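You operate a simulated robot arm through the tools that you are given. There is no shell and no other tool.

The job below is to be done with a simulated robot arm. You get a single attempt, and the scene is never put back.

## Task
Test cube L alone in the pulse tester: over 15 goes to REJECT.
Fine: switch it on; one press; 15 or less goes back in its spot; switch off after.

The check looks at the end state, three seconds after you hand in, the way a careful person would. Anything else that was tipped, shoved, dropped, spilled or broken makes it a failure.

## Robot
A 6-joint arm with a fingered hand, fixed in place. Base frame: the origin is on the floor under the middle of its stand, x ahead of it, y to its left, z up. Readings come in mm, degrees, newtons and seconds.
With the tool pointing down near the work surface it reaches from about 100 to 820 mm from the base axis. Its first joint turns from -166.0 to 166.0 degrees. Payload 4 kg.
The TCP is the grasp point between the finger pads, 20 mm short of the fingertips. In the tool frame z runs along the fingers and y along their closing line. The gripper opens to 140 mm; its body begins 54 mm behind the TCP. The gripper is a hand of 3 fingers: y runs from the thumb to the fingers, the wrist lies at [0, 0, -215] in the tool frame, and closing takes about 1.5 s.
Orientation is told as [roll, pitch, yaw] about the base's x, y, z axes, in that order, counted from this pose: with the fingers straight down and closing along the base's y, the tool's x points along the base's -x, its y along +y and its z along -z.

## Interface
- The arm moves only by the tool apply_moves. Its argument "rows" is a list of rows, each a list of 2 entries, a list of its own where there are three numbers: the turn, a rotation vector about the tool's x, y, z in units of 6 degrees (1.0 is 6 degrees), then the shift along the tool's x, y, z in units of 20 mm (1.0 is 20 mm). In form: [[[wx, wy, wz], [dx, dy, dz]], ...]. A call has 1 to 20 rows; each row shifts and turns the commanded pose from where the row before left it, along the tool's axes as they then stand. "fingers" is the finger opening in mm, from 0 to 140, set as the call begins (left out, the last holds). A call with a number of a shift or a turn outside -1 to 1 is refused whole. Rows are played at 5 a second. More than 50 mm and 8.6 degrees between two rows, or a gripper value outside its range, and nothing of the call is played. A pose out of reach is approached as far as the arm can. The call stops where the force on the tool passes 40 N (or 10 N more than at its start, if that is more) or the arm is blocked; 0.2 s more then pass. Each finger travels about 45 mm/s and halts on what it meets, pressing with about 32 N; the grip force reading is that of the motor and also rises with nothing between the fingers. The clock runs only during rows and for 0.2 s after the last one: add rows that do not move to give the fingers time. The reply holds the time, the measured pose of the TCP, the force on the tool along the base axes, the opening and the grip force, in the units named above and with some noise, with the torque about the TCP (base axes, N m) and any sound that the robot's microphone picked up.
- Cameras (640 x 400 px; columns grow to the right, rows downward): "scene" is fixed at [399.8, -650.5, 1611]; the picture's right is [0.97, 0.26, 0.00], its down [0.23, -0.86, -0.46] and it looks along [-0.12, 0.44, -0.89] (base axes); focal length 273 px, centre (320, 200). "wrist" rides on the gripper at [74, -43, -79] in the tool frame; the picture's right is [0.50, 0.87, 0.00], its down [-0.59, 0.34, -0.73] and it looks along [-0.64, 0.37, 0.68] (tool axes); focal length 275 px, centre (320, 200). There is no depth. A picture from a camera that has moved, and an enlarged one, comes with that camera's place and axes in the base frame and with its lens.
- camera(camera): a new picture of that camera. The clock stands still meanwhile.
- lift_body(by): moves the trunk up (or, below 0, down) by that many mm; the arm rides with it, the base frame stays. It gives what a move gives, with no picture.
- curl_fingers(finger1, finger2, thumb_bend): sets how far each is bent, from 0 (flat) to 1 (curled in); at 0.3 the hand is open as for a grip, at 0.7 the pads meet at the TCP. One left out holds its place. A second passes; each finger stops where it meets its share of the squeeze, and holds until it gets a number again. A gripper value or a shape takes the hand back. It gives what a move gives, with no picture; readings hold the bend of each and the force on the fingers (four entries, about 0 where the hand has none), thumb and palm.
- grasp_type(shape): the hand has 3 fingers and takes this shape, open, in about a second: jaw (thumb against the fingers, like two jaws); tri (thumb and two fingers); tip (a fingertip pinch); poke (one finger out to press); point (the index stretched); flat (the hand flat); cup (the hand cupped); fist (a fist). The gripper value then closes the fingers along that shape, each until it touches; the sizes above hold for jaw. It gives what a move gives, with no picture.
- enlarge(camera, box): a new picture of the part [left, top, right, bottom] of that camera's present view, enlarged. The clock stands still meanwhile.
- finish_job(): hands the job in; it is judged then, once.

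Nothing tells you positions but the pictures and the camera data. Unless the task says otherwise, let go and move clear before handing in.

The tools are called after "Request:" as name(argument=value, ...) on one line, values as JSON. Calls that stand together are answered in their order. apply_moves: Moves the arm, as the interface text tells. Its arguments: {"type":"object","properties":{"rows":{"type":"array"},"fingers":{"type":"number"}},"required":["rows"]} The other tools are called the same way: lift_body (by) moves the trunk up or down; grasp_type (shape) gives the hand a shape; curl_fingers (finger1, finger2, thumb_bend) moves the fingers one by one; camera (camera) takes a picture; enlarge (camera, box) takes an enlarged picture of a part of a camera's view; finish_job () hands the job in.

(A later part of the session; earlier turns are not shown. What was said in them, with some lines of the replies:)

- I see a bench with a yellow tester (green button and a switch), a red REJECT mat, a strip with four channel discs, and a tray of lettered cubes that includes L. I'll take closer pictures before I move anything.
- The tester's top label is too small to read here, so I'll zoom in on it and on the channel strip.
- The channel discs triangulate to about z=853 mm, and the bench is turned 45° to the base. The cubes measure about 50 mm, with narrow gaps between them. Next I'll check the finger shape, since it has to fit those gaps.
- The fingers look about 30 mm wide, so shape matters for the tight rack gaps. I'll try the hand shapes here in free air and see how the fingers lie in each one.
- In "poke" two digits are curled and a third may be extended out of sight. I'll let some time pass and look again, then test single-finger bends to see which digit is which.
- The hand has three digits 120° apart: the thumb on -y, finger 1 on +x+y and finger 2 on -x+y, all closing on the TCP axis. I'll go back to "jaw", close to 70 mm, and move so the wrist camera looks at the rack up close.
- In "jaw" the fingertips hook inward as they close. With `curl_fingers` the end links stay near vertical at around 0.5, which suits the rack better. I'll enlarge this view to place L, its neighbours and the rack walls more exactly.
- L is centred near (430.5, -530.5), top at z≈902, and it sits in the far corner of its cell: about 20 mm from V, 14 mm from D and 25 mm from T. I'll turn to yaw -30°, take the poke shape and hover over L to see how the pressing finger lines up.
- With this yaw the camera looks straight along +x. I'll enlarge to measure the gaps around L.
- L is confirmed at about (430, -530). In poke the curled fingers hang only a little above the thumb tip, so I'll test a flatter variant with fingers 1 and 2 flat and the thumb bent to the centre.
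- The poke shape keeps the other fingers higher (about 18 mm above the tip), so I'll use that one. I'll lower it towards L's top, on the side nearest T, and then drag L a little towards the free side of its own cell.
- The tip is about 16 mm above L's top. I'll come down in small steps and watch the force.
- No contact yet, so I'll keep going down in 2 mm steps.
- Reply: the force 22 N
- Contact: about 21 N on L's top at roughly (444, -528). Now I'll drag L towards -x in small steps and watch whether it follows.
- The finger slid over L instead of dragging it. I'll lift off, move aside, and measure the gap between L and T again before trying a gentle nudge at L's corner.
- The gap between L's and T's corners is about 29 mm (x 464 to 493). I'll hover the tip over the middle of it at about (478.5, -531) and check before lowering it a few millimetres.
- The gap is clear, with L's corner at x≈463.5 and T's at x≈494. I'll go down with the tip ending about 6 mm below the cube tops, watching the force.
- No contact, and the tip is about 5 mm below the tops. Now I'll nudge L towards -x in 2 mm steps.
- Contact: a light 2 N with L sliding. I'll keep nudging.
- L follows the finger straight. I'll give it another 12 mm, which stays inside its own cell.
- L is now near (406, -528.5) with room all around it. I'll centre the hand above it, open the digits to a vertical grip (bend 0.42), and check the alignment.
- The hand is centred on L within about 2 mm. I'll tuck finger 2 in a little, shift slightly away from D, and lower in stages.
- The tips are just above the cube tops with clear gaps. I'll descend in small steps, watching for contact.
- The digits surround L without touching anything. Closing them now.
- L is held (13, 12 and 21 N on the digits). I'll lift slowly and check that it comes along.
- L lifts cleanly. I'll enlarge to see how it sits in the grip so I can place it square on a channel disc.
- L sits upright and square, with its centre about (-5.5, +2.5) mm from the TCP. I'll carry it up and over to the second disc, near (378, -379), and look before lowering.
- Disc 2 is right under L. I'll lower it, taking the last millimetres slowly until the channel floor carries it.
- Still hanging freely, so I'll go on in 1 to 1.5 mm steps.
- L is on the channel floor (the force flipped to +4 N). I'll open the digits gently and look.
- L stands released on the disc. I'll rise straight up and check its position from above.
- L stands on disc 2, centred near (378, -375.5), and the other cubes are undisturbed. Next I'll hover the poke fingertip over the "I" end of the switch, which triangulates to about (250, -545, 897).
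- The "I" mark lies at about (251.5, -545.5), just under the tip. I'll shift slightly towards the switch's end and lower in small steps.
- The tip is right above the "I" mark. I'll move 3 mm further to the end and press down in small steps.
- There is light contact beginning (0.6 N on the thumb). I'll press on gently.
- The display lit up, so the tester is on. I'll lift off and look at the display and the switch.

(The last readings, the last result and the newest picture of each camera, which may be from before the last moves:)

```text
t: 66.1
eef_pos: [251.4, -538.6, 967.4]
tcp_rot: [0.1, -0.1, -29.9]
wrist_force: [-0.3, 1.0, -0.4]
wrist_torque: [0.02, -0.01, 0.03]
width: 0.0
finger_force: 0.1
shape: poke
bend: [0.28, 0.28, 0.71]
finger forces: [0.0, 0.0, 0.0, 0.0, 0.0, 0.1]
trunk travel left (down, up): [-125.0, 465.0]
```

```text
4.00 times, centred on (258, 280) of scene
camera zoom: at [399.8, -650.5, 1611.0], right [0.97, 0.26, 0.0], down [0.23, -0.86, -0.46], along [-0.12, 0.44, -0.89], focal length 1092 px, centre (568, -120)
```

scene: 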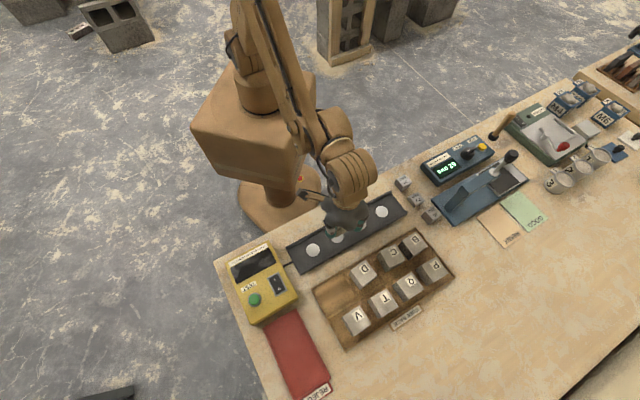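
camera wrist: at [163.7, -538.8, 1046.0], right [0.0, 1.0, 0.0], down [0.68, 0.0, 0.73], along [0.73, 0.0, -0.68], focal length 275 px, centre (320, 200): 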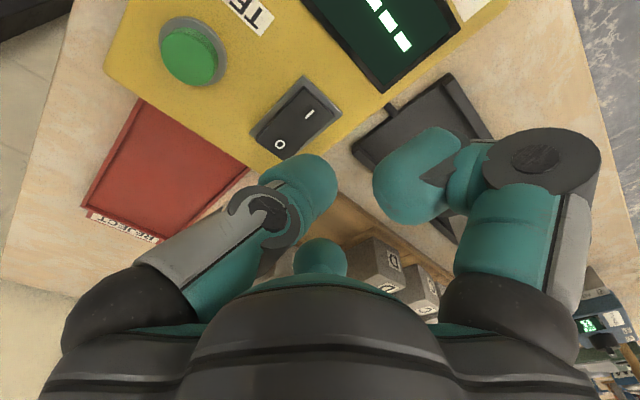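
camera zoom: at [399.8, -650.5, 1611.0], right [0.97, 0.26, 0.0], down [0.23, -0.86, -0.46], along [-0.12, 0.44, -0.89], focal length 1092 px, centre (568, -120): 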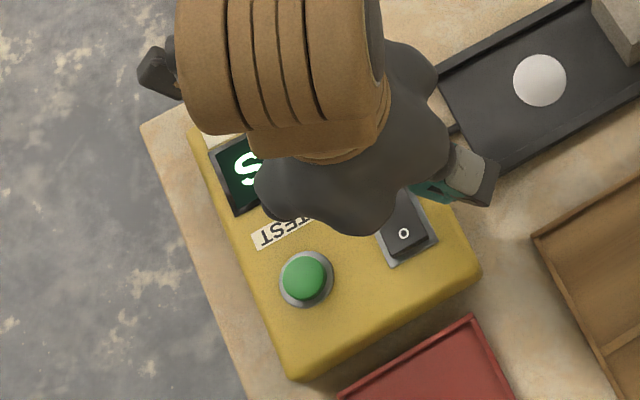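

The display shows dashes and the rocker is over on "I". The green button is at about (217.6, -606, top near 899), so I'll move the tip above it.

Request:
apply_moves(rows=[[[0, 0, 0], [-0.09, -0.885, 0]], [[0, 0, 0], [-0.09, -0.885, 0]], [[0, 0, 0], [-0.09, -0.885, 0]], [[0, 0, 0], [-0.09, -0.885, 0]], [[0, 0, 0], [0, 0, 0.8]], [[0, 0, 0], [0, 0, 0.7]], [[0, 0, 0], [0, 0, 0]]])

Request:
camera(camera="wrist")

Request:
enlarge(camera="wrist", box=[192, 60, 448, 220])

Request:
enlarge(camera="scene", box=[210, 230, 306, 330])

```text
t: 67.7
eef_pos: [220.5, -604.1, 936.5]
tcp_rot: [0.1, -0.1, -30.0]
wrist_force: [0.9, 0.8, -0.6]
wrist_torque: [0.01, 0.0, 0.01]
width: 0.1
finger_force: 0.1
shape: poke
bend: [0.28, 0.28, 0.71]
finger forces: [0.0, 0.1, 0.0, 0.0, 0.1, 0.0]
trunk travel left (down, up): [-125.0, 465.0]
```

```text
taken
camera wrist: at [133.8, -604.4, 1015.5], right [0.0, 1.0, 0.0], down [0.68, 0.0, 0.74], along [0.74, 0.0, -0.68], focal length 275 px, centre (320, 200)
```

wrist: 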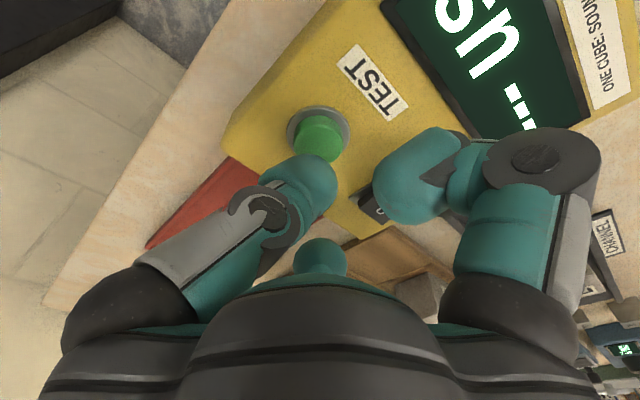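

```text
2.50 times, centred on (320, 140) of wrist
camera zoom: at [133.8, -604.4, 1015.5], right [0.0, 1.0, 0.0], down [0.68, 0.0, 0.74], along [0.74, 0.0, -0.68], focal length 688 px, centre (320, 350)
```

zoom: 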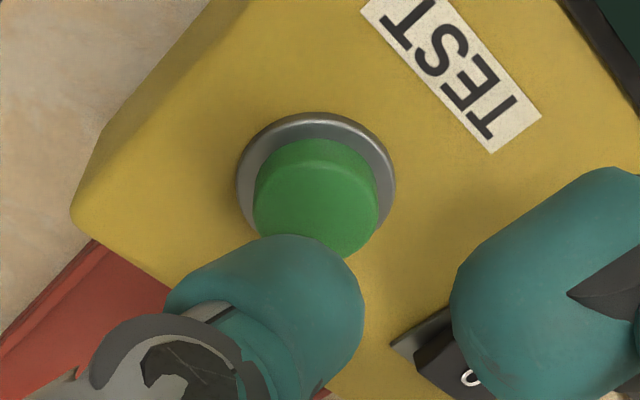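

```text
4.00 times, centred on (258, 280) of scene
camera zoom: at [399.8, -650.5, 1611.0], right [0.97, 0.26, 0.0], down [0.23, -0.86, -0.46], along [-0.12, 0.44, -0.89], focal length 1092 px, centre (568, -120)
```

zoom: 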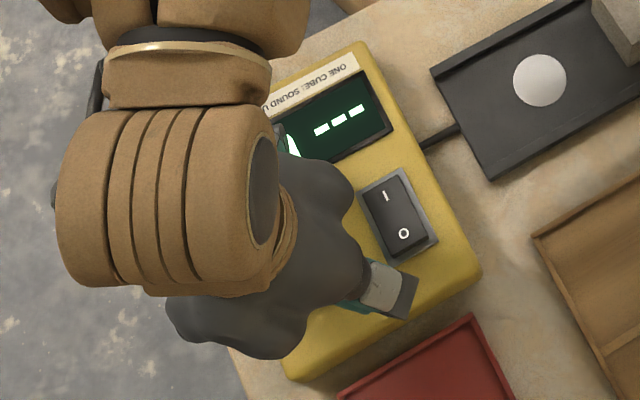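

The tip is over the button's middle. I'll press down in one continuous, slow sequence: just one press, with no retracting until it registers.

Request:
apply_moves(rows=[[[0, 0, 0], [0, 0, 0.25]], [[0, 0, 0], [0, 0, 0.25]], [[0, 0, 0], [0, 0, 0.1]], [[0, 0, 0], [0, 0, 0]]])

Request:
apply_moves(rows=[[[0, 0, 0], [0, 0, 0.1]], [[0, 0, 0], [0, 0, 0]]])

Request:
apply_moves(rows=[[[0, 0, 0], [0, 0, 0.1]], [[0, 0, 0], [0, 0, 0]]])

```text
t: 68.7
eef_pos: [220.3, -604.2, 925.0]
tcp_rot: [0.0, -0.1, -30.0]
wrist_force: [-0.4, 0.7, -0.7]
wrist_torque: [0.0, 0.01, -0.01]
width: 0.0
finger_force: 0.1
shape: poke
bend: [0.28, 0.28, 0.71]
finger forces: [0.0, 0.0, 0.0, 0.0, 0.1, 0.0]
trunk travel left (down, up): [-125.0, 465.0]
```

```text
t: 69.3
eef_pos: [221.5, -603.4, 923.1]
tcp_rot: [-0.1, -0.1, -30.0]
wrist_force: [-0.7, 0.3, 0.8]
wrist_torque: [0.0, 0.01, 0.0]
width: 0.1
finger_force: 0.1
shape: poke
bend: [0.28, 0.28, 0.71]
finger forces: [0.0, 0.0, 0.1, 0.0, 0.0, 0.0]
trunk travel left (down, up): [-125.0, 465.0]
```

```text
t: 69.9
eef_pos: [220.2, -604.5, 921.2]
tcp_rot: [0.0, -0.2, -30.0]
wrist_force: [-0.1, 0.0, 0.2]
wrist_torque: [-0.04, -0.02, -0.02]
width: 0.0
finger_force: 0.0
shape: poke
bend: [0.28, 0.28, 0.71]
finger forces: [0.0, 0.0, 0.1, 0.1, 0.0, 0.0]
trunk travel left (down, up): [-125.0, 465.0]
```

Request:
apply_moves(rows=[[[0, 0, 0], [0, 0, 0.1]], [[0, 0, 0], [0, 0, 0]]])

Request:
apply_moves(rows=[[[0, 0, 0], [0, 0, 0.08]], [[0, 0, 0], [0, 0, 0]]])

Request:
camera(camera="wrist")

```text
t: 70.5
eef_pos: [219.8, -603.8, 919.7]
tcp_rot: [0.0, -0.1, -30.1]
wrist_force: [-0.4, 0.2, 0.8]
wrist_torque: [0.01, 0.0, -0.01]
width: 0.1
finger_force: 0.1
shape: poke
bend: [0.28, 0.28, 0.71]
finger forces: [0.1, 0.0, 0.0, 0.0, 0.5, 0.0]
trunk travel left (down, up): [-125.0, 465.0]
```

```text
t: 71.1
eef_pos: [221.4, -602.4, 917.9]
tcp_rot: [0.1, -0.2, -30.1]
wrist_force: [0.0, -0.8, 1.9]
wrist_torque: [-0.02, 0.01, -0.02]
width: 0.0
finger_force: 0.0
shape: poke
bend: [0.28, 0.28, 0.71]
finger forces: [0.0, 0.1, 0.1, 0.1, 1.2, 0.0]
trunk travel left (down, up): [-125.0, 465.0]
```

```text
taken
camera wrist: at [133.7, -604.1, 996.2], right [0.0, 1.0, 0.0], down [0.68, 0.0, 0.74], along [0.74, 0.0, -0.68], focal length 275 px, centre (320, 200)
```

wrist: 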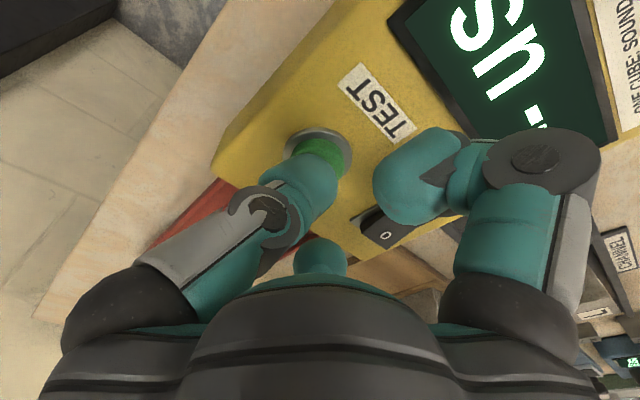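

The button is being depressed (1.2 N, spring). I'll press further and watch the display.

Request:
apply_moves(rows=[[[0, 0, 0], [0, 0, 0.075]], [[0, 0, 0], [0, 0, 0]]])

Request:
enlarge(camera="scene", box=[226, 240, 290, 290])

Request:
apply_moves(rows=[[[0, 0, 0], [0, 0, 0.075]], [[0, 0, 0], [0, 0, 0]]])

Request:
enlarge(camera="scene", box=[226, 240, 290, 290])

```text
t: 71.7
eef_pos: [220.9, -603.7, 915.1]
tcp_rot: [0.0, -0.1, -30.1]
wrist_force: [-0.7, 0.6, 0.5]
wrist_torque: [-0.03, -0.01, -0.01]
width: 0.0
finger_force: 0.0
shape: poke
bend: [0.28, 0.28, 0.71]
finger forces: [0.1, 0.1, 0.0, 0.0, 1.8, 0.1]
trunk travel left (down, up): [-125.0, 465.0]
heard: click
```

```text
8.00 times, centred on (258, 265) of scene
camera zoom: at [399.8, -650.5, 1611.0], right [0.97, 0.26, 0.0], down [0.23, -0.86, -0.46], along [-0.12, 0.44, -0.89], focal length 2184 px, centre (816, -320)
```

zoom: 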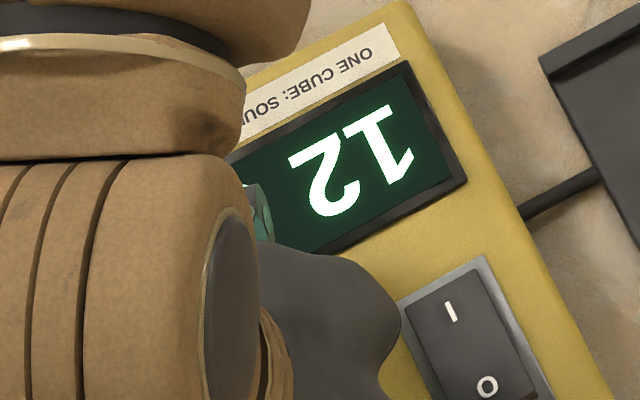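

```text
t: 72.3
eef_pos: [220.6, -604.0, 914.0]
tcp_rot: [-0.1, -0.1, -29.9]
wrist_force: [-0.1, -1.2, 3.1]
wrist_torque: [0.01, -0.01, 0.0]
width: 0.0
finger_force: 0.1
shape: poke
bend: [0.28, 0.28, 0.71]
finger forces: [0.0, 0.0, 0.0, 0.0, 3.2, 0.1]
trunk travel left (down, up): [-125.0, 465.0]
```

```text
8.00 times, centred on (258, 265) of scene
camera zoom: at [399.8, -650.5, 1611.0], right [0.97, 0.26, 0.0], down [0.23, -0.86, -0.46], along [-0.12, 0.44, -0.89], focal length 2184 px, centre (816, -320)
```

zoom: 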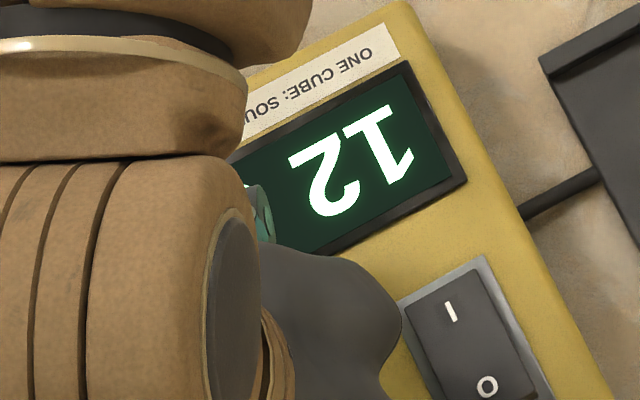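

It clicked once and the display shows a number starting "12". I'll release straight up and read the whole display.

Request:
apply_moves(rows=[[[0, 0, 0], [0, 0, -0.4]], [[0, 0, 0], [0, 0, -0.8]], [[0, 0, 0], [0, 0, -0.8]], [[0, 0, 0], [0, 0, -0.8]], [[0, 0, 0], [0, 0, -0.8]], [[0, 0, 0], [0, 0, 0]]])

Request:
camera(camera="wrist")

Request:
enlarge(camera="wrist", box=[360, 0, 640, 175])

```text
t: 73.7
eef_pos: [220.5, -603.8, 985.5]
tcp_rot: [0.0, -0.2, -30.1]
wrist_force: [0.5, -1.1, -0.3]
wrist_torque: [-0.03, 0.02, 0.01]
width: 0.1
finger_force: 0.1
shape: poke
bend: [0.28, 0.28, 0.71]
finger forces: [0.0, 0.0, 0.1, 0.0, 0.0, 0.0]
trunk travel left (down, up): [-125.0, 465.0]
```

```text
taken
camera wrist: at [133.8, -604.1, 1064.7], right [0.0, 1.0, 0.0], down [0.68, 0.0, 0.74], along [0.74, 0.0, -0.68], focal length 275 px, centre (320, 200)
```

wrist: 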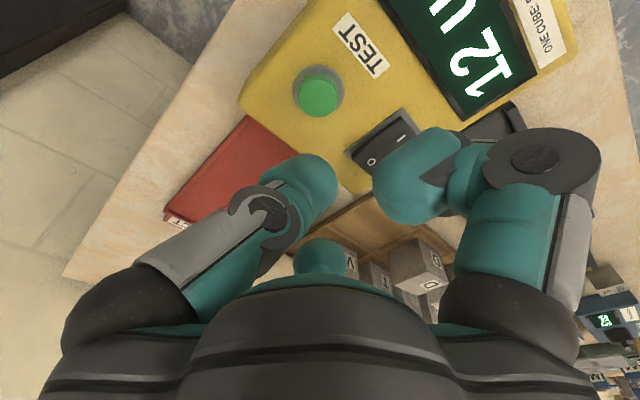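

```text
2.29 times, centred on (500, 88) of wrist
camera zoom: at [133.8, -604.1, 1064.7], right [0.0, 1.0, 0.0], down [0.68, 0.0, 0.74], along [0.74, 0.0, -0.68], focal length 629 px, centre (-91, 457)
```

zoom: 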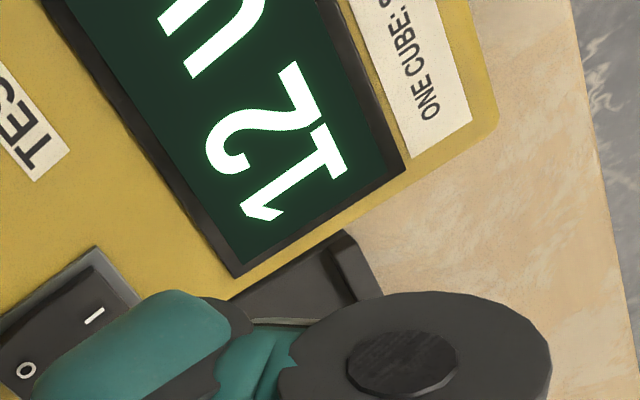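

The display reads "12 us", which is not over 15, so L goes back to its spot in the rack and I switch off after that. I'll fly back over L and reopen the grip.

Request:
apply_moves(rows=[[[0, 0, 0], [0, 0, -0.9]], [[0, 0, 0], [-0.086, 0.99, 0]], [[0, 0, 0], [-0.086, 0.99, 0]], [[0, 0, 0], [-0.086, 0.99, 0]], [[0, 0, 0], [-0.086, 0.99, 0]], [[0, 0, 0], [-0.086, 0.99, 0]], [[0, 0, 0], [-0.086, 0.99, 0]], [[0, 0, 0], [-0.086, 0.99, 0]], [[0, 0, 0], [-0.086, 0.99, 0]], [[0, 0, 0], [-0.086, 0.99, 0]], [[0, 0, 0], [-0.086, 0.99, 0]], [[0, 0, 0], [-0.086, 0.99, 0]], [[0, 0, 0], [-0.086, 0.99, 0]], [[0, 0, 0], [-0.086, 0.99, 0]], [[0, 0, 0], [-0.086, 0.99, 0]], [[0, 0, 0], [0, 0, 0]]])

Request:
curl_fingers(finger1=0.42, finger2=0.42, thumb_bend=0.42)

Request:
camera(camera="wrist")

Request:
enlarge(camera="wrist", box=[192, 0, 448, 160])

Request:
enlarge(camera="scene", box=[220, 235, 300, 330])

```text
t: 77.1
eef_pos: [379.6, -373.2, 1005.5]
tcp_rot: [0.0, -0.1, -30.1]
wrist_force: [0.3, -1.0, -1.0]
wrist_torque: [0.0, 0.02, 0.0]
width: 0.0
finger_force: 0.0
shape: poke
bend: [0.28, 0.28, 0.71]
finger forces: [0.0, 0.1, 0.0, 0.0, 0.0, 0.0]
trunk travel left (down, up): [-125.0, 465.0]
```

```text
t: 78.1
eef_pos: [381.1, -375.9, 1004.5]
tcp_rot: [0.0, -0.2, -30.0]
wrist_force: [-0.2, 0.5, -0.1]
wrist_torque: [0.0, 0.01, -0.01]
width: 88.4
finger_force: 0.0
shape: fingers
bend: [0.42, 0.42, 0.42]
finger forces: [0.0, 0.1, 0.0, 0.0, 0.0, 0.1]
trunk travel left (down, up): [-125.0, 465.0]
```

```text
taken
camera wrist: at [293.6, -375.4, 1083.1], right [0.0, 1.0, 0.0], down [0.68, 0.0, 0.73], along [0.73, 0.0, -0.68], focal length 275 px, centre (320, 200)
```

wrist: 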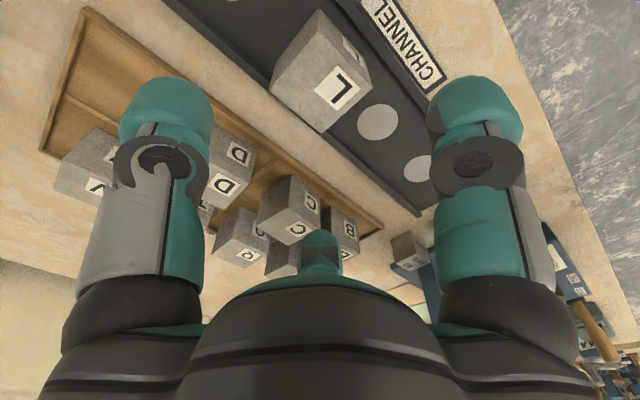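

```text
2.50 times, centred on (320, 80) of wrist
camera zoom: at [293.6, -375.4, 1083.1], right [0.0, 1.0, 0.0], down [0.68, 0.0, 0.73], along [0.73, 0.0, -0.68], focal length 688 px, centre (320, 500)
```

zoom: 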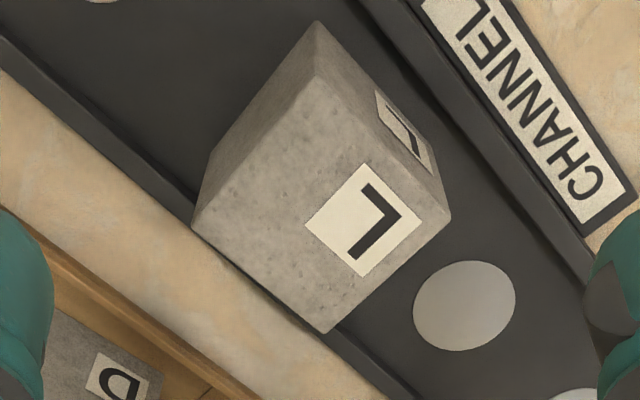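

```text
4.21 times, centred on (260, 282) of scene
camera zoom: at [399.8, -650.5, 1611.0], right [0.97, 0.26, 0.0], down [0.23, -0.86, -0.46], along [-0.12, 0.44, -0.89], focal length 1149 px, centre (573, -147)
```

zoom: 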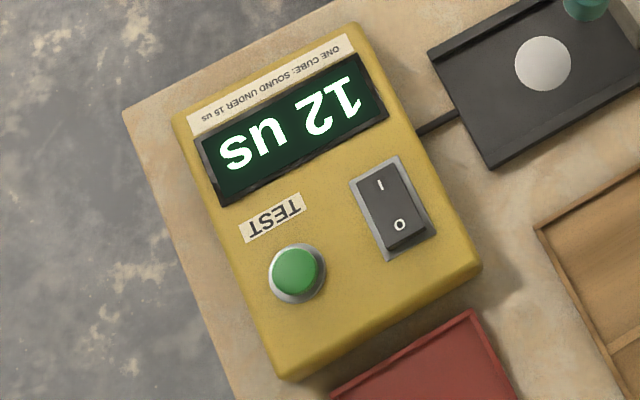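

"12 us" is confirmed. L is centred at (377.7, -375.2); I'll offset the TCP by the grip's natural bias so L is not pushed against the rim, then lower and grip.

Request:
apply_moves(rows=[[[0, 0, 0], [-0.236, -0.008, 0]], [[0, 0, 0], [0, 0, 0.9]], [[0, 0, 0], [0, 0, 0.9]], [[0, 0, 0], [0, 0, 0.9]], [[0, 0, 0], [0, 0, 0.9]], [[0, 0, 0], [0, 0, 0.3]], [[0, 0, 0], [0, 0, 0.3]], [[0, 0, 0], [0, 0, 0]]])

Request:
camera(camera="wrist")

```text
t: 79.9
eef_pos: [383.0, -378.8, 920.0]
tcp_rot: [0.0, -0.1, -30.0]
wrist_force: [-0.2, -0.3, -0.3]
wrist_torque: [0.02, 0.02, 0.01]
width: 88.8
finger_force: 0.0
shape: fingers
bend: [0.42, 0.42, 0.42]
finger forces: [0.0, 0.0, 0.0, 0.0, 0.1, 0.0]
trunk travel left (down, up): [-125.0, 465.0]
```

```text
taken
camera wrist: at [297.1, -378.3, 999.2], right [0.0, 1.0, 0.0], down [0.68, 0.0, 0.73], along [0.73, 0.0, -0.68], focal length 275 px, centre (320, 200)
```

wrist: 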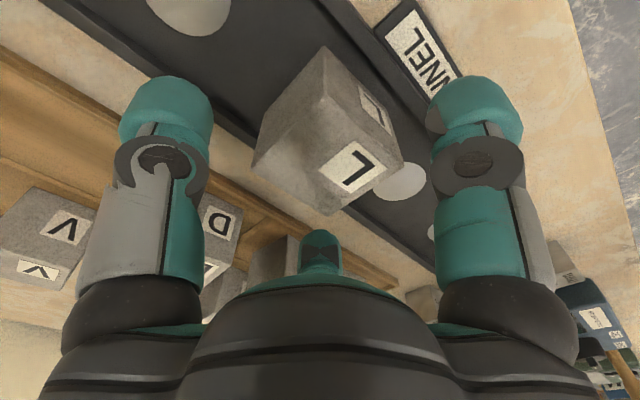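

Request:
apply_moves(rows=[[[0, 0, 0], [0, 0, 0.3]], [[0, 0, 0], [0, 0, 0.3]], [[0, 0, 0], [0, 0, 0.15]], [[0, 0, 0], [0, 0, 0]]])

Request:
curl_fingers(finger1=0.66, finger2=0.66, thumb_bend=0.66)

Request:
camera(camera="wrist")

```text
t: 80.9
eef_pos: [383.3, -378.6, 904.7]
tcp_rot: [0.0, -0.1, -30.0]
wrist_force: [0.3, 0.1, -0.4]
wrist_torque: [-0.01, 0.0, -0.03]
width: 89.0
finger_force: 0.0
shape: fingers
bend: [0.42, 0.42, 0.42]
finger forces: [0.1, 0.0, 0.0, 0.0, 0.0, 0.0]
trunk travel left (down, up): [-125.0, 465.0]
```

```text
t: 81.9
eef_pos: [383.2, -377.4, 904.5]
tcp_rot: [0.1, -0.1, -30.0]
wrist_force: [-0.4, -0.8, 1.1]
wrist_torque: [-0.05, 0.02, -0.03]
width: 48.6
finger_force: 20.3
shape: fingers
bend: [0.54, 0.55, 0.58]
finger forces: [12.6, 10.3, 0.0, 0.0, 17.6, 0.0]
trunk travel left (down, up): [-125.0, 465.0]
```

```text
taken
camera wrist: at [296.9, -378.2, 983.8], right [0.0, 1.0, 0.0], down [0.68, 0.0, 0.73], along [0.73, 0.0, -0.68], focal length 275 px, centre (320, 200)
```

wrist: 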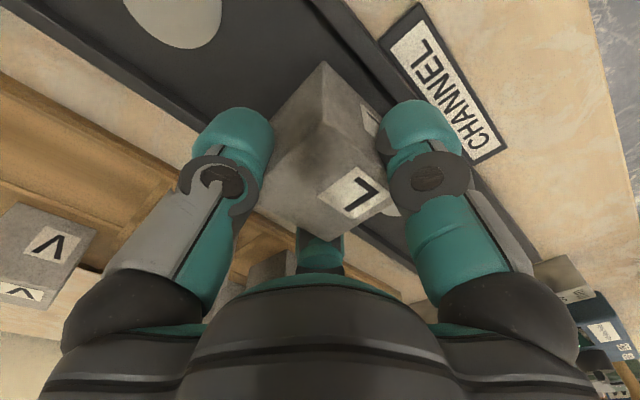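

Gripped again. I'll lift and check how L sits before carrying it to its cell.

Request:
apply_moves(rows=[[[0, 0, 0], [0, 0, -0.2]], [[0, 0, 0], [0, 0, -0.4]], [[0, 0, 0], [0, 0, -0.8]], [[0, 0, 0], [0, 0, -0.8]], [[0, 0, 0], [0, 0, -0.8]], [[0, 0, 0], [0, 0, -0.8]], [[0, 0, 0], [0, 0, -0.5]], [[0, 0, 0], [0, 0, 0]]])

Request:
enlarge(camera="wrist", box=[200, 40, 456, 200])

Request:
enlarge(camera="wrist", box=[200, 120, 456, 280])

Request:
enlarge(camera="scene", box=[300, 220, 460, 350])

```text
t: 83.7
eef_pos: [384.0, -378.2, 991.3]
tcp_rot: [0.0, 0.0, -30.0]
wrist_force: [-0.5, -0.5, -3.2]
wrist_torque: [-0.03, -0.02, 0.0]
width: 48.4
finger_force: 20.2
shape: fingers
bend: [0.54, 0.55, 0.58]
finger forces: [13.0, 10.0, 0.0, 0.0, 16.7, 0.1]
trunk travel left (down, up): [-125.0, 465.0]
```

```text
2.50 times, centred on (328, 120) of wrist
camera zoom: at [297.4, -378.0, 1069.9], right [0.0, 1.0, 0.0], down [0.68, 0.0, 0.73], along [0.73, 0.0, -0.68], focal length 688 px, centre (300, 400)
```

zoom: 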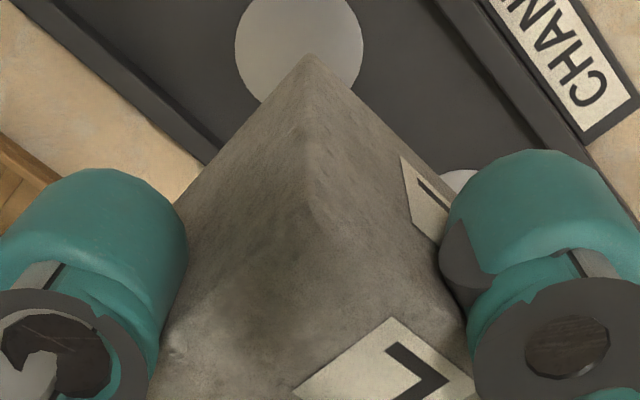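

```text
2.50 times, centred on (328, 200) of wrist
camera zoom: at [297.4, -378.0, 1069.9], right [0.0, 1.0, 0.0], down [0.68, 0.0, 0.73], along [0.73, 0.0, -0.68], focal length 688 px, centre (300, 200)
```

zoom: 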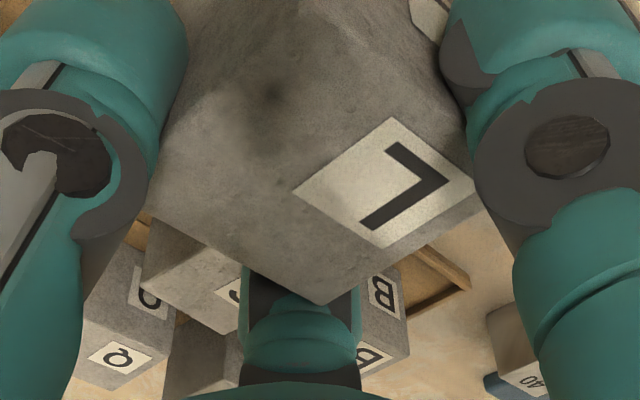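

```text
3.08 times, centred on (380, 285) of scene
camera zoom: at [399.8, -650.5, 1611.0], right [0.97, 0.26, 0.0], down [0.23, -0.86, -0.46], along [-0.12, 0.44, -0.89], focal length 840 px, centre (135, -62)
```

zoom: 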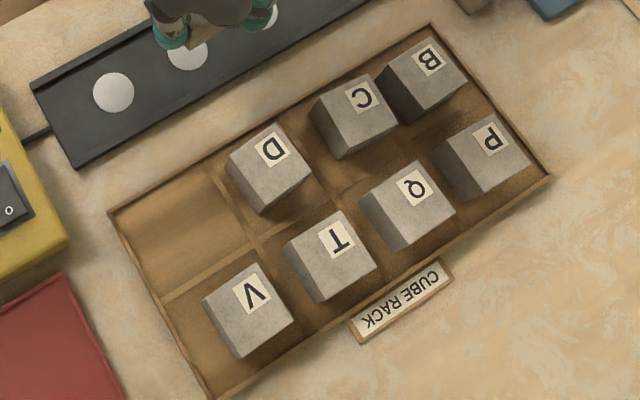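

L is held upright with its centre about (-2.8, +2.5) mm from the TCP. Its empty cell spans roughly from u=-133 to -43 and w=633 to 709 in bench axes. I'll set L down at (410, -529), clear of the walls and neighbours.

Request:
apply_moves(rows=[[[0, 0, 0], [-0.642, -0.739, 0]], [[0, 0, 0], [-0.642, -0.739, 0]], [[0, 0, 0], [-0.642, -0.739, 0]], [[0, 0, 0], [-0.642, -0.739, 0]], [[0, 0, 0], [-0.642, -0.739, 0]], [[0, 0, 0], [-0.642, -0.739, 0]], [[0, 0, 0], [-0.642, -0.739, 0]], [[0, 0, 0], [-0.642, -0.739, 0]], [[0, 0, 0], [0, 0, 0]]])

Request:
camera(camera="wrist")

Request:
enlarge(camera="wrist", box=[160, 0, 480, 200])

```text
t: 85.7
eef_pos: [412.9, -531.8, 991.1]
tcp_rot: [0.1, 0.0, -30.0]
wrist_force: [-0.1, -0.5, -2.4]
wrist_torque: [-0.02, 0.0, 0.03]
width: 48.2
finger_force: 19.9
shape: fingers
bend: [0.54, 0.55, 0.58]
finger forces: [13.7, 10.0, 0.1, 0.0, 16.4, 0.0]
trunk travel left (down, up): [-125.0, 465.0]
```

```text
taken
camera wrist: at [326.5, -532.2, 1070.0], right [0.0, 1.0, 0.0], down [0.68, 0.0, 0.73], along [0.73, 0.0, -0.68], focal length 275 px, centre (320, 200)
```

wrist: 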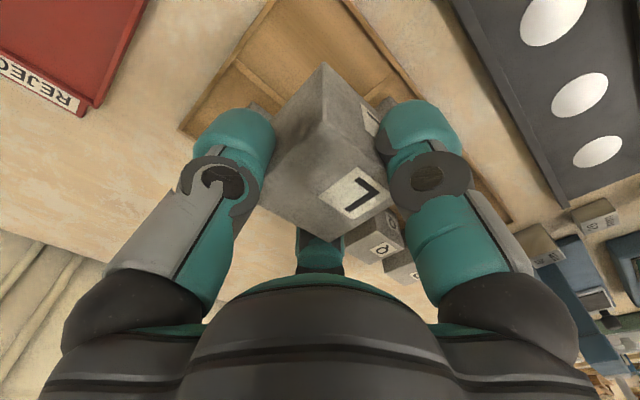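

```text
2.00 times, centred on (320, 100) of wrist
camera zoom: at [326.5, -532.2, 1070.0], right [0.0, 1.0, 0.0], down [0.68, 0.0, 0.73], along [0.73, 0.0, -0.68], focal length 551 px, centre (320, 400)
```

zoom: 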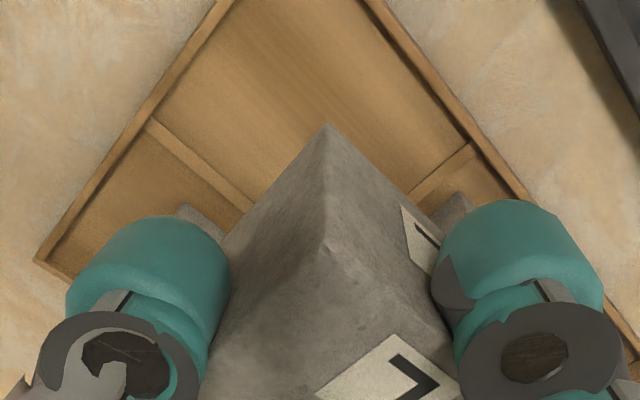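

The cell is directly below L, which will land at least 9 mm inside the walls. Lowering now, with small steps at the end.

Request:
apply_moves(rows=[[[0, 0, 0], [0, 0, 0.8]], [[0, 0, 0], [0, 0, 0.8]], [[0, 0, 0], [0, 0, 0.8]], [[0, 0, 0], [0, 0, 0.7]], [[0, 0, 0], [0, 0, 0.4]], [[0, 0, 0], [0, 0, 0.3]], [[0, 0, 0], [0, 0, 0.2]], [[0, 0, 0], [0, 0, 0]]])

Request:
camera(camera="wrist")

Request:
enlarge(camera="scene", box=[300, 240, 420, 340])

```text
t: 87.5
eef_pos: [414.0, -532.8, 910.9]
tcp_rot: [0.0, 0.0, -30.1]
wrist_force: [0.1, 0.2, -2.6]
wrist_torque: [0.02, -0.03, -0.02]
width: 48.3
finger_force: 19.5
shape: fingers
bend: [0.54, 0.55, 0.58]
finger forces: [14.0, 9.9, 0.0, 0.1, 16.2, 0.0]
trunk travel left (down, up): [-125.0, 465.0]
```

```text
taken
camera wrist: at [326.9, -532.4, 989.9], right [0.0, 1.0, 0.0], down [0.68, 0.0, 0.73], along [0.73, 0.0, -0.68], focal length 275 px, centre (320, 200)
```

wrist: 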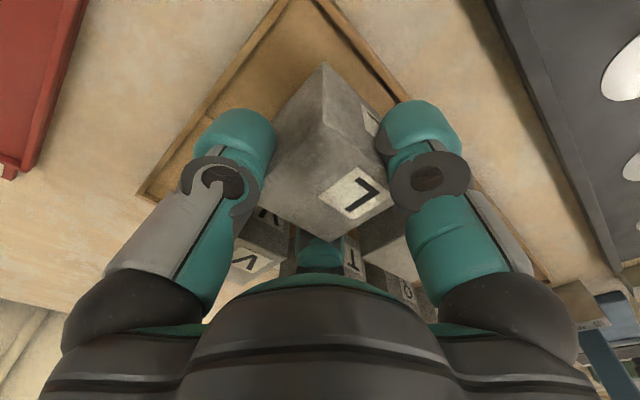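

```text
4.00 times, centred on (360, 290) of scene
camera zoom: at [399.8, -650.5, 1611.0], right [0.97, 0.26, 0.0], down [0.23, -0.86, -0.46], along [-0.12, 0.44, -0.89], focal length 1092 px, centre (160, -160)
```

zoom: 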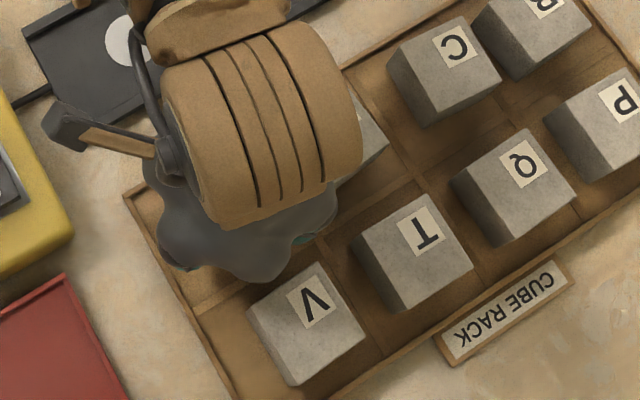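

Everything is clear, so I'll finish the descent in 1 to 2 mm steps until the rack carries L.

Request:
apply_moves(rows=[[[0, 0, 0], [0, 0, 0.1]], [[0, 0, 0], [0, 0, 0.1]], [[0, 0, 0], [0, 0, 0]]])

Request:
apply_moves(rows=[[[0, 0, 0], [0, 0, 0.06]], [[0, 0, 0], [0, 0, 0]]])

Request:
apply_moves(rows=[[[0, 0, 0], [0, 0, 0.05]], [[0, 0, 0], [0, 0, 0]]])

```text
t: 88.3
eef_pos: [414.8, -532.2, 906.9]
tcp_rot: [0.0, 0.0, -30.0]
wrist_force: [0.7, 0.4, -3.0]
wrist_torque: [0.01, -0.03, 0.0]
width: 48.5
finger_force: 20.1
shape: fingers
bend: [0.54, 0.55, 0.58]
finger forces: [14.0, 9.9, 0.0, 0.1, 16.2, 0.0]
trunk travel left (down, up): [-125.0, 465.0]
```

```text
t: 88.9
eef_pos: [413.8, -532.4, 906.9]
tcp_rot: [0.0, 0.0, -30.0]
wrist_force: [-0.1, 0.4, -3.1]
wrist_torque: [-0.03, -0.01, -0.01]
width: 48.2
finger_force: 20.0
shape: fingers
bend: [0.54, 0.55, 0.58]
finger forces: [14.1, 10.0, 0.0, 0.1, 16.2, 0.0]
trunk travel left (down, up): [-125.0, 465.0]
```

```text
t: 89.5
eef_pos: [413.6, -531.5, 905.3]
tcp_rot: [0.0, 0.0, -30.0]
wrist_force: [0.2, -0.2, -2.3]
wrist_torque: [-0.01, 0.01, 0.03]
width: 48.2
finger_force: 20.6
shape: fingers
bend: [0.54, 0.55, 0.58]
finger forces: [13.9, 9.8, 0.0, 0.1, 16.2, 0.0]
trunk travel left (down, up): [-125.0, 465.0]
```

Request:
apply_moves(rows=[[[0, 0, 0], [0, 0, 0.05]], [[0, 0, 0], [0, 0, 0]]])

Request:
apply_moves(rows=[[[0, 0, 0], [0, 0, 0.05]], [[0, 0, 0], [0, 0, 0]]])

```text
t: 90.1
eef_pos: [413.7, -531.4, 903.4]
tcp_rot: [0.0, 0.1, -29.9]
wrist_force: [-0.5, 0.2, -2.2]
wrist_torque: [-0.02, -0.02, -0.01]
width: 48.1
finger_force: 19.9
shape: fingers
bend: [0.54, 0.55, 0.58]
finger forces: [14.0, 9.9, 0.0, 0.1, 16.3, 0.1]
trunk travel left (down, up): [-125.0, 465.0]
```

```text
t: 90.7
eef_pos: [413.4, -532.4, 903.0]
tcp_rot: [0.0, -0.2, -29.9]
wrist_force: [1.4, -1.1, 4.5]
wrist_torque: [-0.11, 0.03, 0.02]
width: 47.8
finger_force: 20.6
shape: fingers
bend: [0.54, 0.55, 0.58]
finger forces: [14.4, 9.6, 0.0, 0.1, 16.5, 0.0]
trunk travel left (down, up): [-125.0, 465.0]
```

L rests on the rack floor. I'll open just enough to clear it, with finger 2 opening the least because of the neighbours.

Request:
curl_fingers(finger1=0.45, finger2=0.475, thumb_bend=0.45)

Request:
camera(camera="wrist")

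```text
t: 91.7
eef_pos: [414.4, -532.3, 902.2]
tcp_rot: [0.0, -0.1, -30.0]
wrist_force: [0.2, -0.3, -0.4]
wrist_torque: [0.02, 0.0, 0.0]
width: 79.2
finger_force: 0.0
shape: fingers
bend: [0.45, 0.47, 0.45]
finger forces: [0.0, 0.1, 0.0, 0.1, 0.0, 0.1]
trunk travel left (down, up): [-125.0, 465.0]
```

```text
taken
camera wrist: at [326.9, -532.3, 982.1], right [0.0, 1.0, 0.0], down [0.68, 0.0, 0.73], along [0.73, 0.0, -0.68], focal length 275 px, centre (320, 200)
```

wrist: 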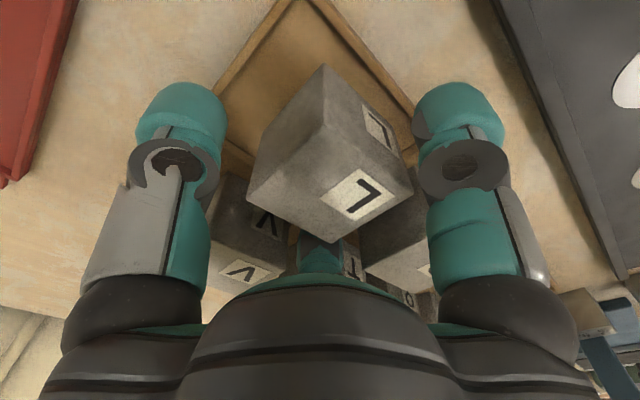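

L is free and upright with all digit forces at zero. I'll rise straight up and check the rack.

Request:
apply_moves(rows=[[[0, 0, 0], [0, 0, -0.3]], [[0, 0, 0], [0, 0, -0.5]], [[0, 0, 0], [0, 0, -0.8]], [[0, 0, 0], [0, 0, -1]], [[0, 0, 0], [0, 0, -1]], [[0, 0, 0], [0, 0, -1]], [[0, 0, 0], [0, 0, -0.8]], [[0, 0, 0], [0, 0, 0]]])

Request:
enlarge(camera="wrist", box=[160, 0, 480, 200])

Request:
grasp_type(shape="poke")

```text
t: 93.5
eef_pos: [413.2, -531.6, 1012.1]
tcp_rot: [0.0, 0.0, -30.0]
wrist_force: [-0.2, -0.5, -0.1]
wrist_torque: [0.02, -0.01, 0.01]
width: 79.2
finger_force: 0.1
shape: fingers
bend: [0.45, 0.47, 0.45]
finger forces: [0.0, 0.0, 0.0, 0.0, 0.1, 0.0]
trunk travel left (down, up): [-125.0, 465.0]
```

```text
2.00 times, centred on (320, 100) of wrist
camera zoom: at [326.5, -532.2, 1090.7], right [0.0, 1.0, 0.0], down [0.68, 0.0, 0.73], along [0.73, 0.0, -0.68], focal length 551 px, centre (320, 400)
```

zoom: 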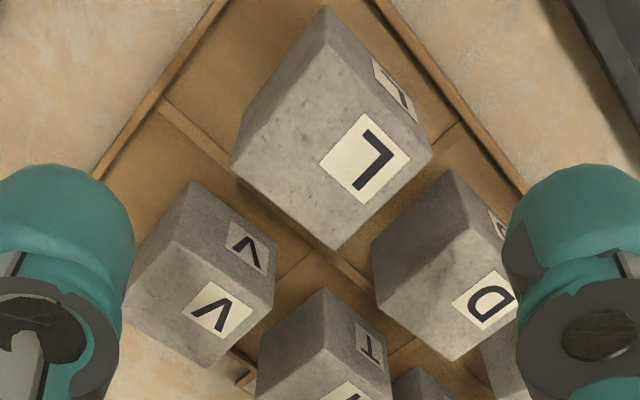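

```text
t: 94.4
eef_pos: [413.6, -531.3, 1012.2]
tcp_rot: [0.0, -0.2, -30.0]
wrist_force: [0.0, 0.6, 0.5]
wrist_torque: [-0.01, 0.01, 0.0]
width: 0.0
finger_force: 0.1
shape: poke
bend: [0.28, 0.28, 0.72]
finger forces: [0.1, 0.0, 0.1, 0.0, 0.1, 0.0]
trunk travel left (down, up): [-125.0, 465.0]
```

L is back in the middle of its cell, and V, T and D are where they were. Now I'll hover over the "O" end of the switch, near (272, -567.5).

Request:
apply_moves(rows=[[[0, 0, 0], [0.642, -0.609, 0]], [[0, 0, 0], [0.642, -0.609, 0]], [[0, 0, 0], [0.642, -0.609, 0]], [[0, 0, 0], [0.642, -0.609, 0]], [[0, 0, 0], [0.642, -0.609, 0.4]], [[0, 0, 0], [0.642, -0.609, 0.6]], [[0, 0, 0], [0.642, -0.609, 0.6]], [[0, 0, 0], [0.642, -0.609, 0.75]], [[0, 0, 0], [0, 0, 0]]])

Request:
enlarge(camera="wrist", box=[192, 40, 448, 200])

Request:
enlarge(camera="scene", box=[220, 230, 348, 330])

```text
t: 96.4
eef_pos: [275.9, -566.1, 964.7]
tcp_rot: [0.0, -0.1, -29.9]
wrist_force: [0.1, 0.9, 0.0]
wrist_torque: [0.01, -0.01, 0.02]
width: 0.1
finger_force: 0.1
shape: poke
bend: [0.28, 0.28, 0.71]
finger forces: [0.0, 0.0, 0.1, 0.0, 0.0, 0.1]
trunk travel left (down, up): [-125.0, 465.0]
```

```text
2.50 times, centred on (320, 120) of wrist
camera zoom: at [189.7, -565.6, 1043.3], right [0.0, 1.0, 0.0], down [0.68, 0.0, 0.73], along [0.73, 0.0, -0.68], focal length 688 px, centre (320, 400)
```

zoom: 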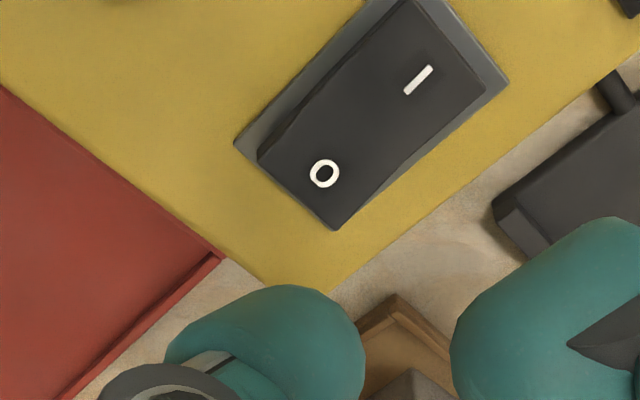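

```text
4.00 times, centred on (284, 280) of scene
camera zoom: at [399.8, -650.5, 1611.0], right [0.97, 0.26, 0.0], down [0.23, -0.86, -0.46], along [-0.12, 0.44, -0.89], focal length 1092 px, centre (464, -120)
```

zoom: 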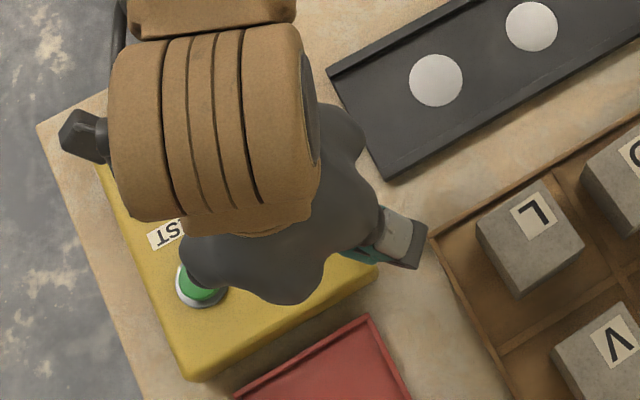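

The tip is lined up between the "O" mark and the switch's end. I'll press down in small steps.

Request:
apply_moves(rows=[[[0, 0, 0], [0, 0, 0.7]], [[0, 0, 0], [0, 0, 0.7]], [[0, 0, 0], [0, 0, 0.6]], [[0, 0, 0], [0, 0, 0]]])

Request:
apply_moves(rows=[[[0, 0, 0], [0, 0, 0.1]], [[0, 0, 0], [0, 0, 0.1]], [[0, 0, 0], [0, 0, 0]]])

Request:
apply_moves(rows=[[[0, 0, 0], [0, 0, 0.1]], [[0, 0, 0], [0, 0, 0]]])

Request:
enlarge(camera="wrist", box=[192, 0, 448, 160])

```text
t: 97.4
eef_pos: [276.4, -566.0, 923.9]
tcp_rot: [0.0, -0.1, -30.0]
wrist_force: [0.3, 0.4, 0.6]
wrist_torque: [-0.01, -0.01, 0.02]
width: 0.0
finger_force: 0.0
shape: poke
bend: [0.28, 0.28, 0.71]
finger forces: [0.0, 0.0, 0.0, 0.0, 0.1, 0.0]
trunk travel left (down, up): [-125.0, 465.0]
```

```text
t: 98.2
eef_pos: [276.4, -565.4, 920.0]
tcp_rot: [0.0, 0.0, -30.0]
wrist_force: [-0.8, -1.2, 0.0]
wrist_torque: [0.03, 0.03, 0.01]
width: 0.0
finger_force: 0.0
shape: poke
bend: [0.28, 0.28, 0.71]
finger forces: [0.0, 0.1, 0.0, 0.0, 0.0, 0.0]
trunk travel left (down, up): [-125.0, 465.0]
```

```text
t: 98.8
eef_pos: [275.2, -565.3, 917.7]
tcp_rot: [0.0, -0.1, -30.0]
wrist_force: [-0.3, -0.4, 0.2]
wrist_torque: [-0.01, -0.02, 0.01]
width: 0.0
finger_force: 0.0
shape: poke
bend: [0.28, 0.28, 0.71]
finger forces: [0.0, 0.1, 0.1, 0.1, 0.3, 0.0]
trunk travel left (down, up): [-125.0, 465.0]
```

```text
2.50 times, centred on (320, 80) of wrist
camera zoom: at [189.4, -565.5, 996.7], right [0.0, 1.0, 0.0], down [0.68, 0.0, 0.73], along [0.73, 0.0, -0.68], focal length 688 px, centre (320, 500)
```

zoom: 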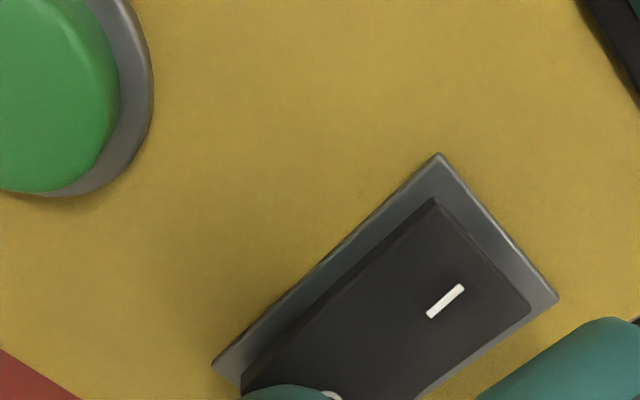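

Request:
apply_moves(rows=[[[0, 0, 0], [0, 0, 0.08]], [[0, 0, 0], [0, 0, 0]]])

Request:
apply_moves(rows=[[[0, 0, 0], [0, 0, 0.08]], [[0, 0, 0], [0, 0, 0]]])

Request:
apply_moves(rows=[[[0, 0, 0], [0, 0, 0.07]], [[0, 0, 0], [0, 0, 0]]])

Request:
enlarge(camera="wrist", box=[192, 0, 448, 160])

```text
t: 99.4
eef_pos: [276.5, -563.8, 916.3]
tcp_rot: [-0.1, 0.0, -29.9]
wrist_force: [0.1, 0.2, 1.0]
wrist_torque: [0.0, 0.01, 0.01]
width: 0.0
finger_force: 0.0
shape: poke
bend: [0.28, 0.28, 0.71]
finger forces: [0.0, 0.0, 0.0, 0.1, 0.7, 0.0]
trunk travel left (down, up): [-125.0, 465.0]
```

```text
t: 100.0
eef_pos: [276.5, -565.6, 914.7]
tcp_rot: [0.0, 0.0, -30.0]
wrist_force: [-0.6, -1.0, -0.2]
wrist_torque: [0.01, 0.03, -0.02]
width: 0.1
finger_force: 0.0
shape: poke
bend: [0.28, 0.28, 0.71]
finger forces: [0.1, 0.0, 0.0, 0.1, 0.1, 0.0]
trunk travel left (down, up): [-125.0, 465.0]
```

```text
t: 100.6
eef_pos: [276.5, -565.6, 912.7]
tcp_rot: [0.1, -0.2, -29.9]
wrist_force: [0.5, 0.5, 0.8]
wrist_torque: [0.03, 0.02, 0.02]
width: 0.0
finger_force: 0.1
shape: poke
bend: [0.28, 0.28, 0.71]
finger forces: [0.0, 0.1, 0.0, 0.0, 0.8, 0.0]
trunk travel left (down, up): [-125.0, 465.0]
```

```text
2.50 times, centred on (320, 80) of wrist
camera zoom: at [189.4, -565.8, 992.4], right [0.0, 1.0, 0.0], down [0.68, 0.0, 0.73], along [0.73, 0.0, -0.68], focal length 688 px, centre (320, 500)
```

zoom: 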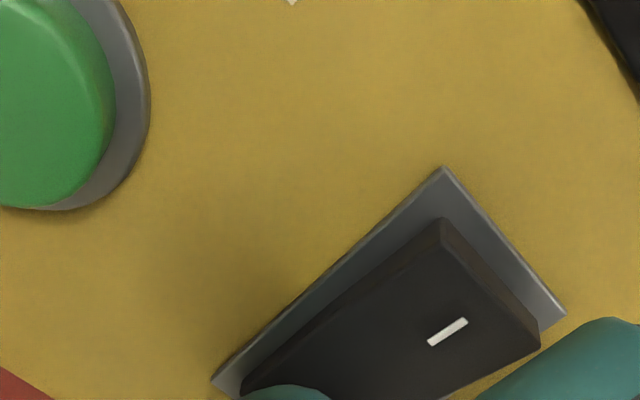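

The rocker has snapped over with its "I" end raised again. I'll lift off and check that the display is dark.

Request:
apply_moves(rows=[[[0, 0, 0], [0, 0, -0.3]], [[0, 0, 0], [0, 0, -0.8]], [[0, 0, 0], [0, 0, -1]], [[0, 0, 0], [0, 0, -1]], [[0, 0, 0], [0, 0, -1]], [[0, 0, 0], [0.25, 0.5, -0.5]], [[0, 0, 0], [0.5, 0.9, -0.5]], [[0, 0, 0], [0.5, 0.9, -0.5]], [[0, 0, 0], [0.5, 0.9, -0.5]], [[0, 0, 0], [0.5, 0.9, 0]], [[0, 0, 0], [0.5, 0.9, 0]], [[0, 0, 0], [0.5, 0.9, 0]], [[0, 0, 0], [0.5, 0.9, 0]], [[0, 0, 0], [0.5, 0.9, 0]], [[0, 0, 0], [0.5, 0.9, 0]], [[0, 0, 0], [0.5, 0.9, 0]], [[0, 0, 0], [0.5, 0.9, 0]], [[0, 0, 0], [0.5, 0.9, 0]], [[0, 0, 0], [0, 0, 0]]])

Request:
camera(camera="scene")

Request:
enlarge(camera="scene", box=[215, 230, 315, 330])

Request:
enlarge(camera="scene", box=[280, 200, 460, 350])

```text
t: 104.6
eef_pos: [280.7, -307.0, 1036.0]
tcp_rot: [0.0, -0.1, -30.0]
wrist_force: [0.2, -0.8, 0.2]
wrist_torque: [0.0, 0.0, 0.01]
width: 0.0
finger_force: 0.0
shape: poke
bend: [0.28, 0.28, 0.71]
finger forces: [0.0, 0.1, 0.0, 0.0, 0.0, 0.0]
trunk travel left (down, up): [-125.0, 465.0]
```

```text
taken
```

scene: 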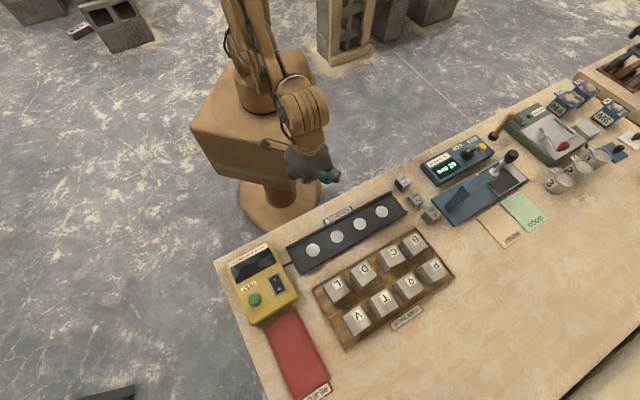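

```text
4.00 times, centred on (265, 280) of scene
camera zoom: at [399.8, -650.5, 1611.0], right [0.97, 0.26, 0.0], down [0.23, -0.86, -0.46], along [-0.12, 0.44, -0.89], focal length 1092 px, centre (540, -120)
```

zoom: 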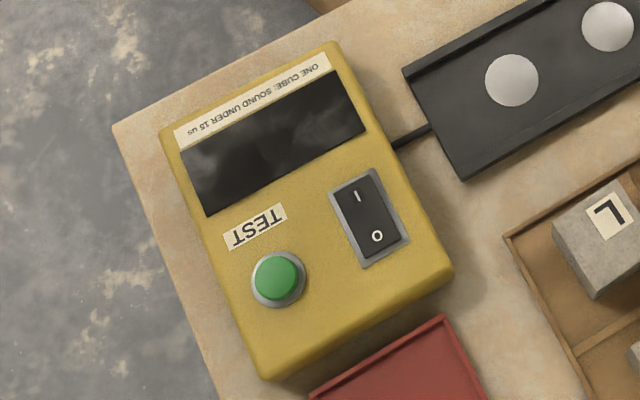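

```text
2.67 times, centred on (370, 275) of scene
camera zoom: at [399.8, -650.5, 1611.0], right [0.97, 0.26, 0.0], down [0.23, -0.86, -0.46], along [-0.12, 0.44, -0.89], focal length 728 px, centre (187, 0)
```

zoom: 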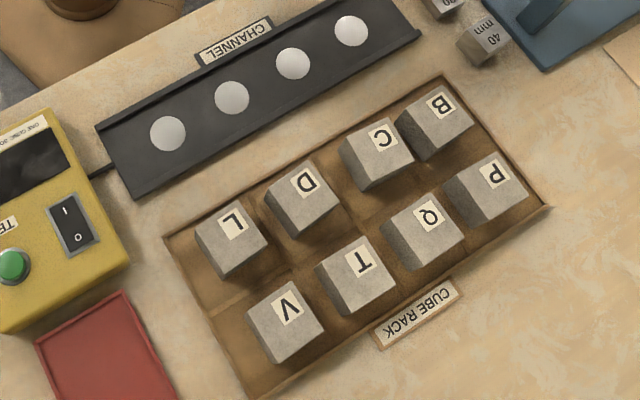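

The job is complete: L read 12 us in a single press and is back in its own rack cell. The tester is off with its display dark, the channel is empty, the other cubes are undisturbed and the hand is clear. Handing in now.

Request:
finish_job()

```text
The job is handed in.
```

Cube L read **12 us** on a single press, which is not over 15, so I put it back in its cell in the rack.

- **Test:** L was the only cube in the channel, standing on the second disc from the tester.
- **Tester:** I switched it on for the test and off again after returning L. The display is dark.
- **Position of L:** it now stands near the middle of its cell, about 19 mm from where it started. I slid it inside its cell to make room for the fingers before lifting it.
- **Everything else:** the other cubes look undisturbed in the final pictures, and the hand is clear of the bench. The job is handed in.
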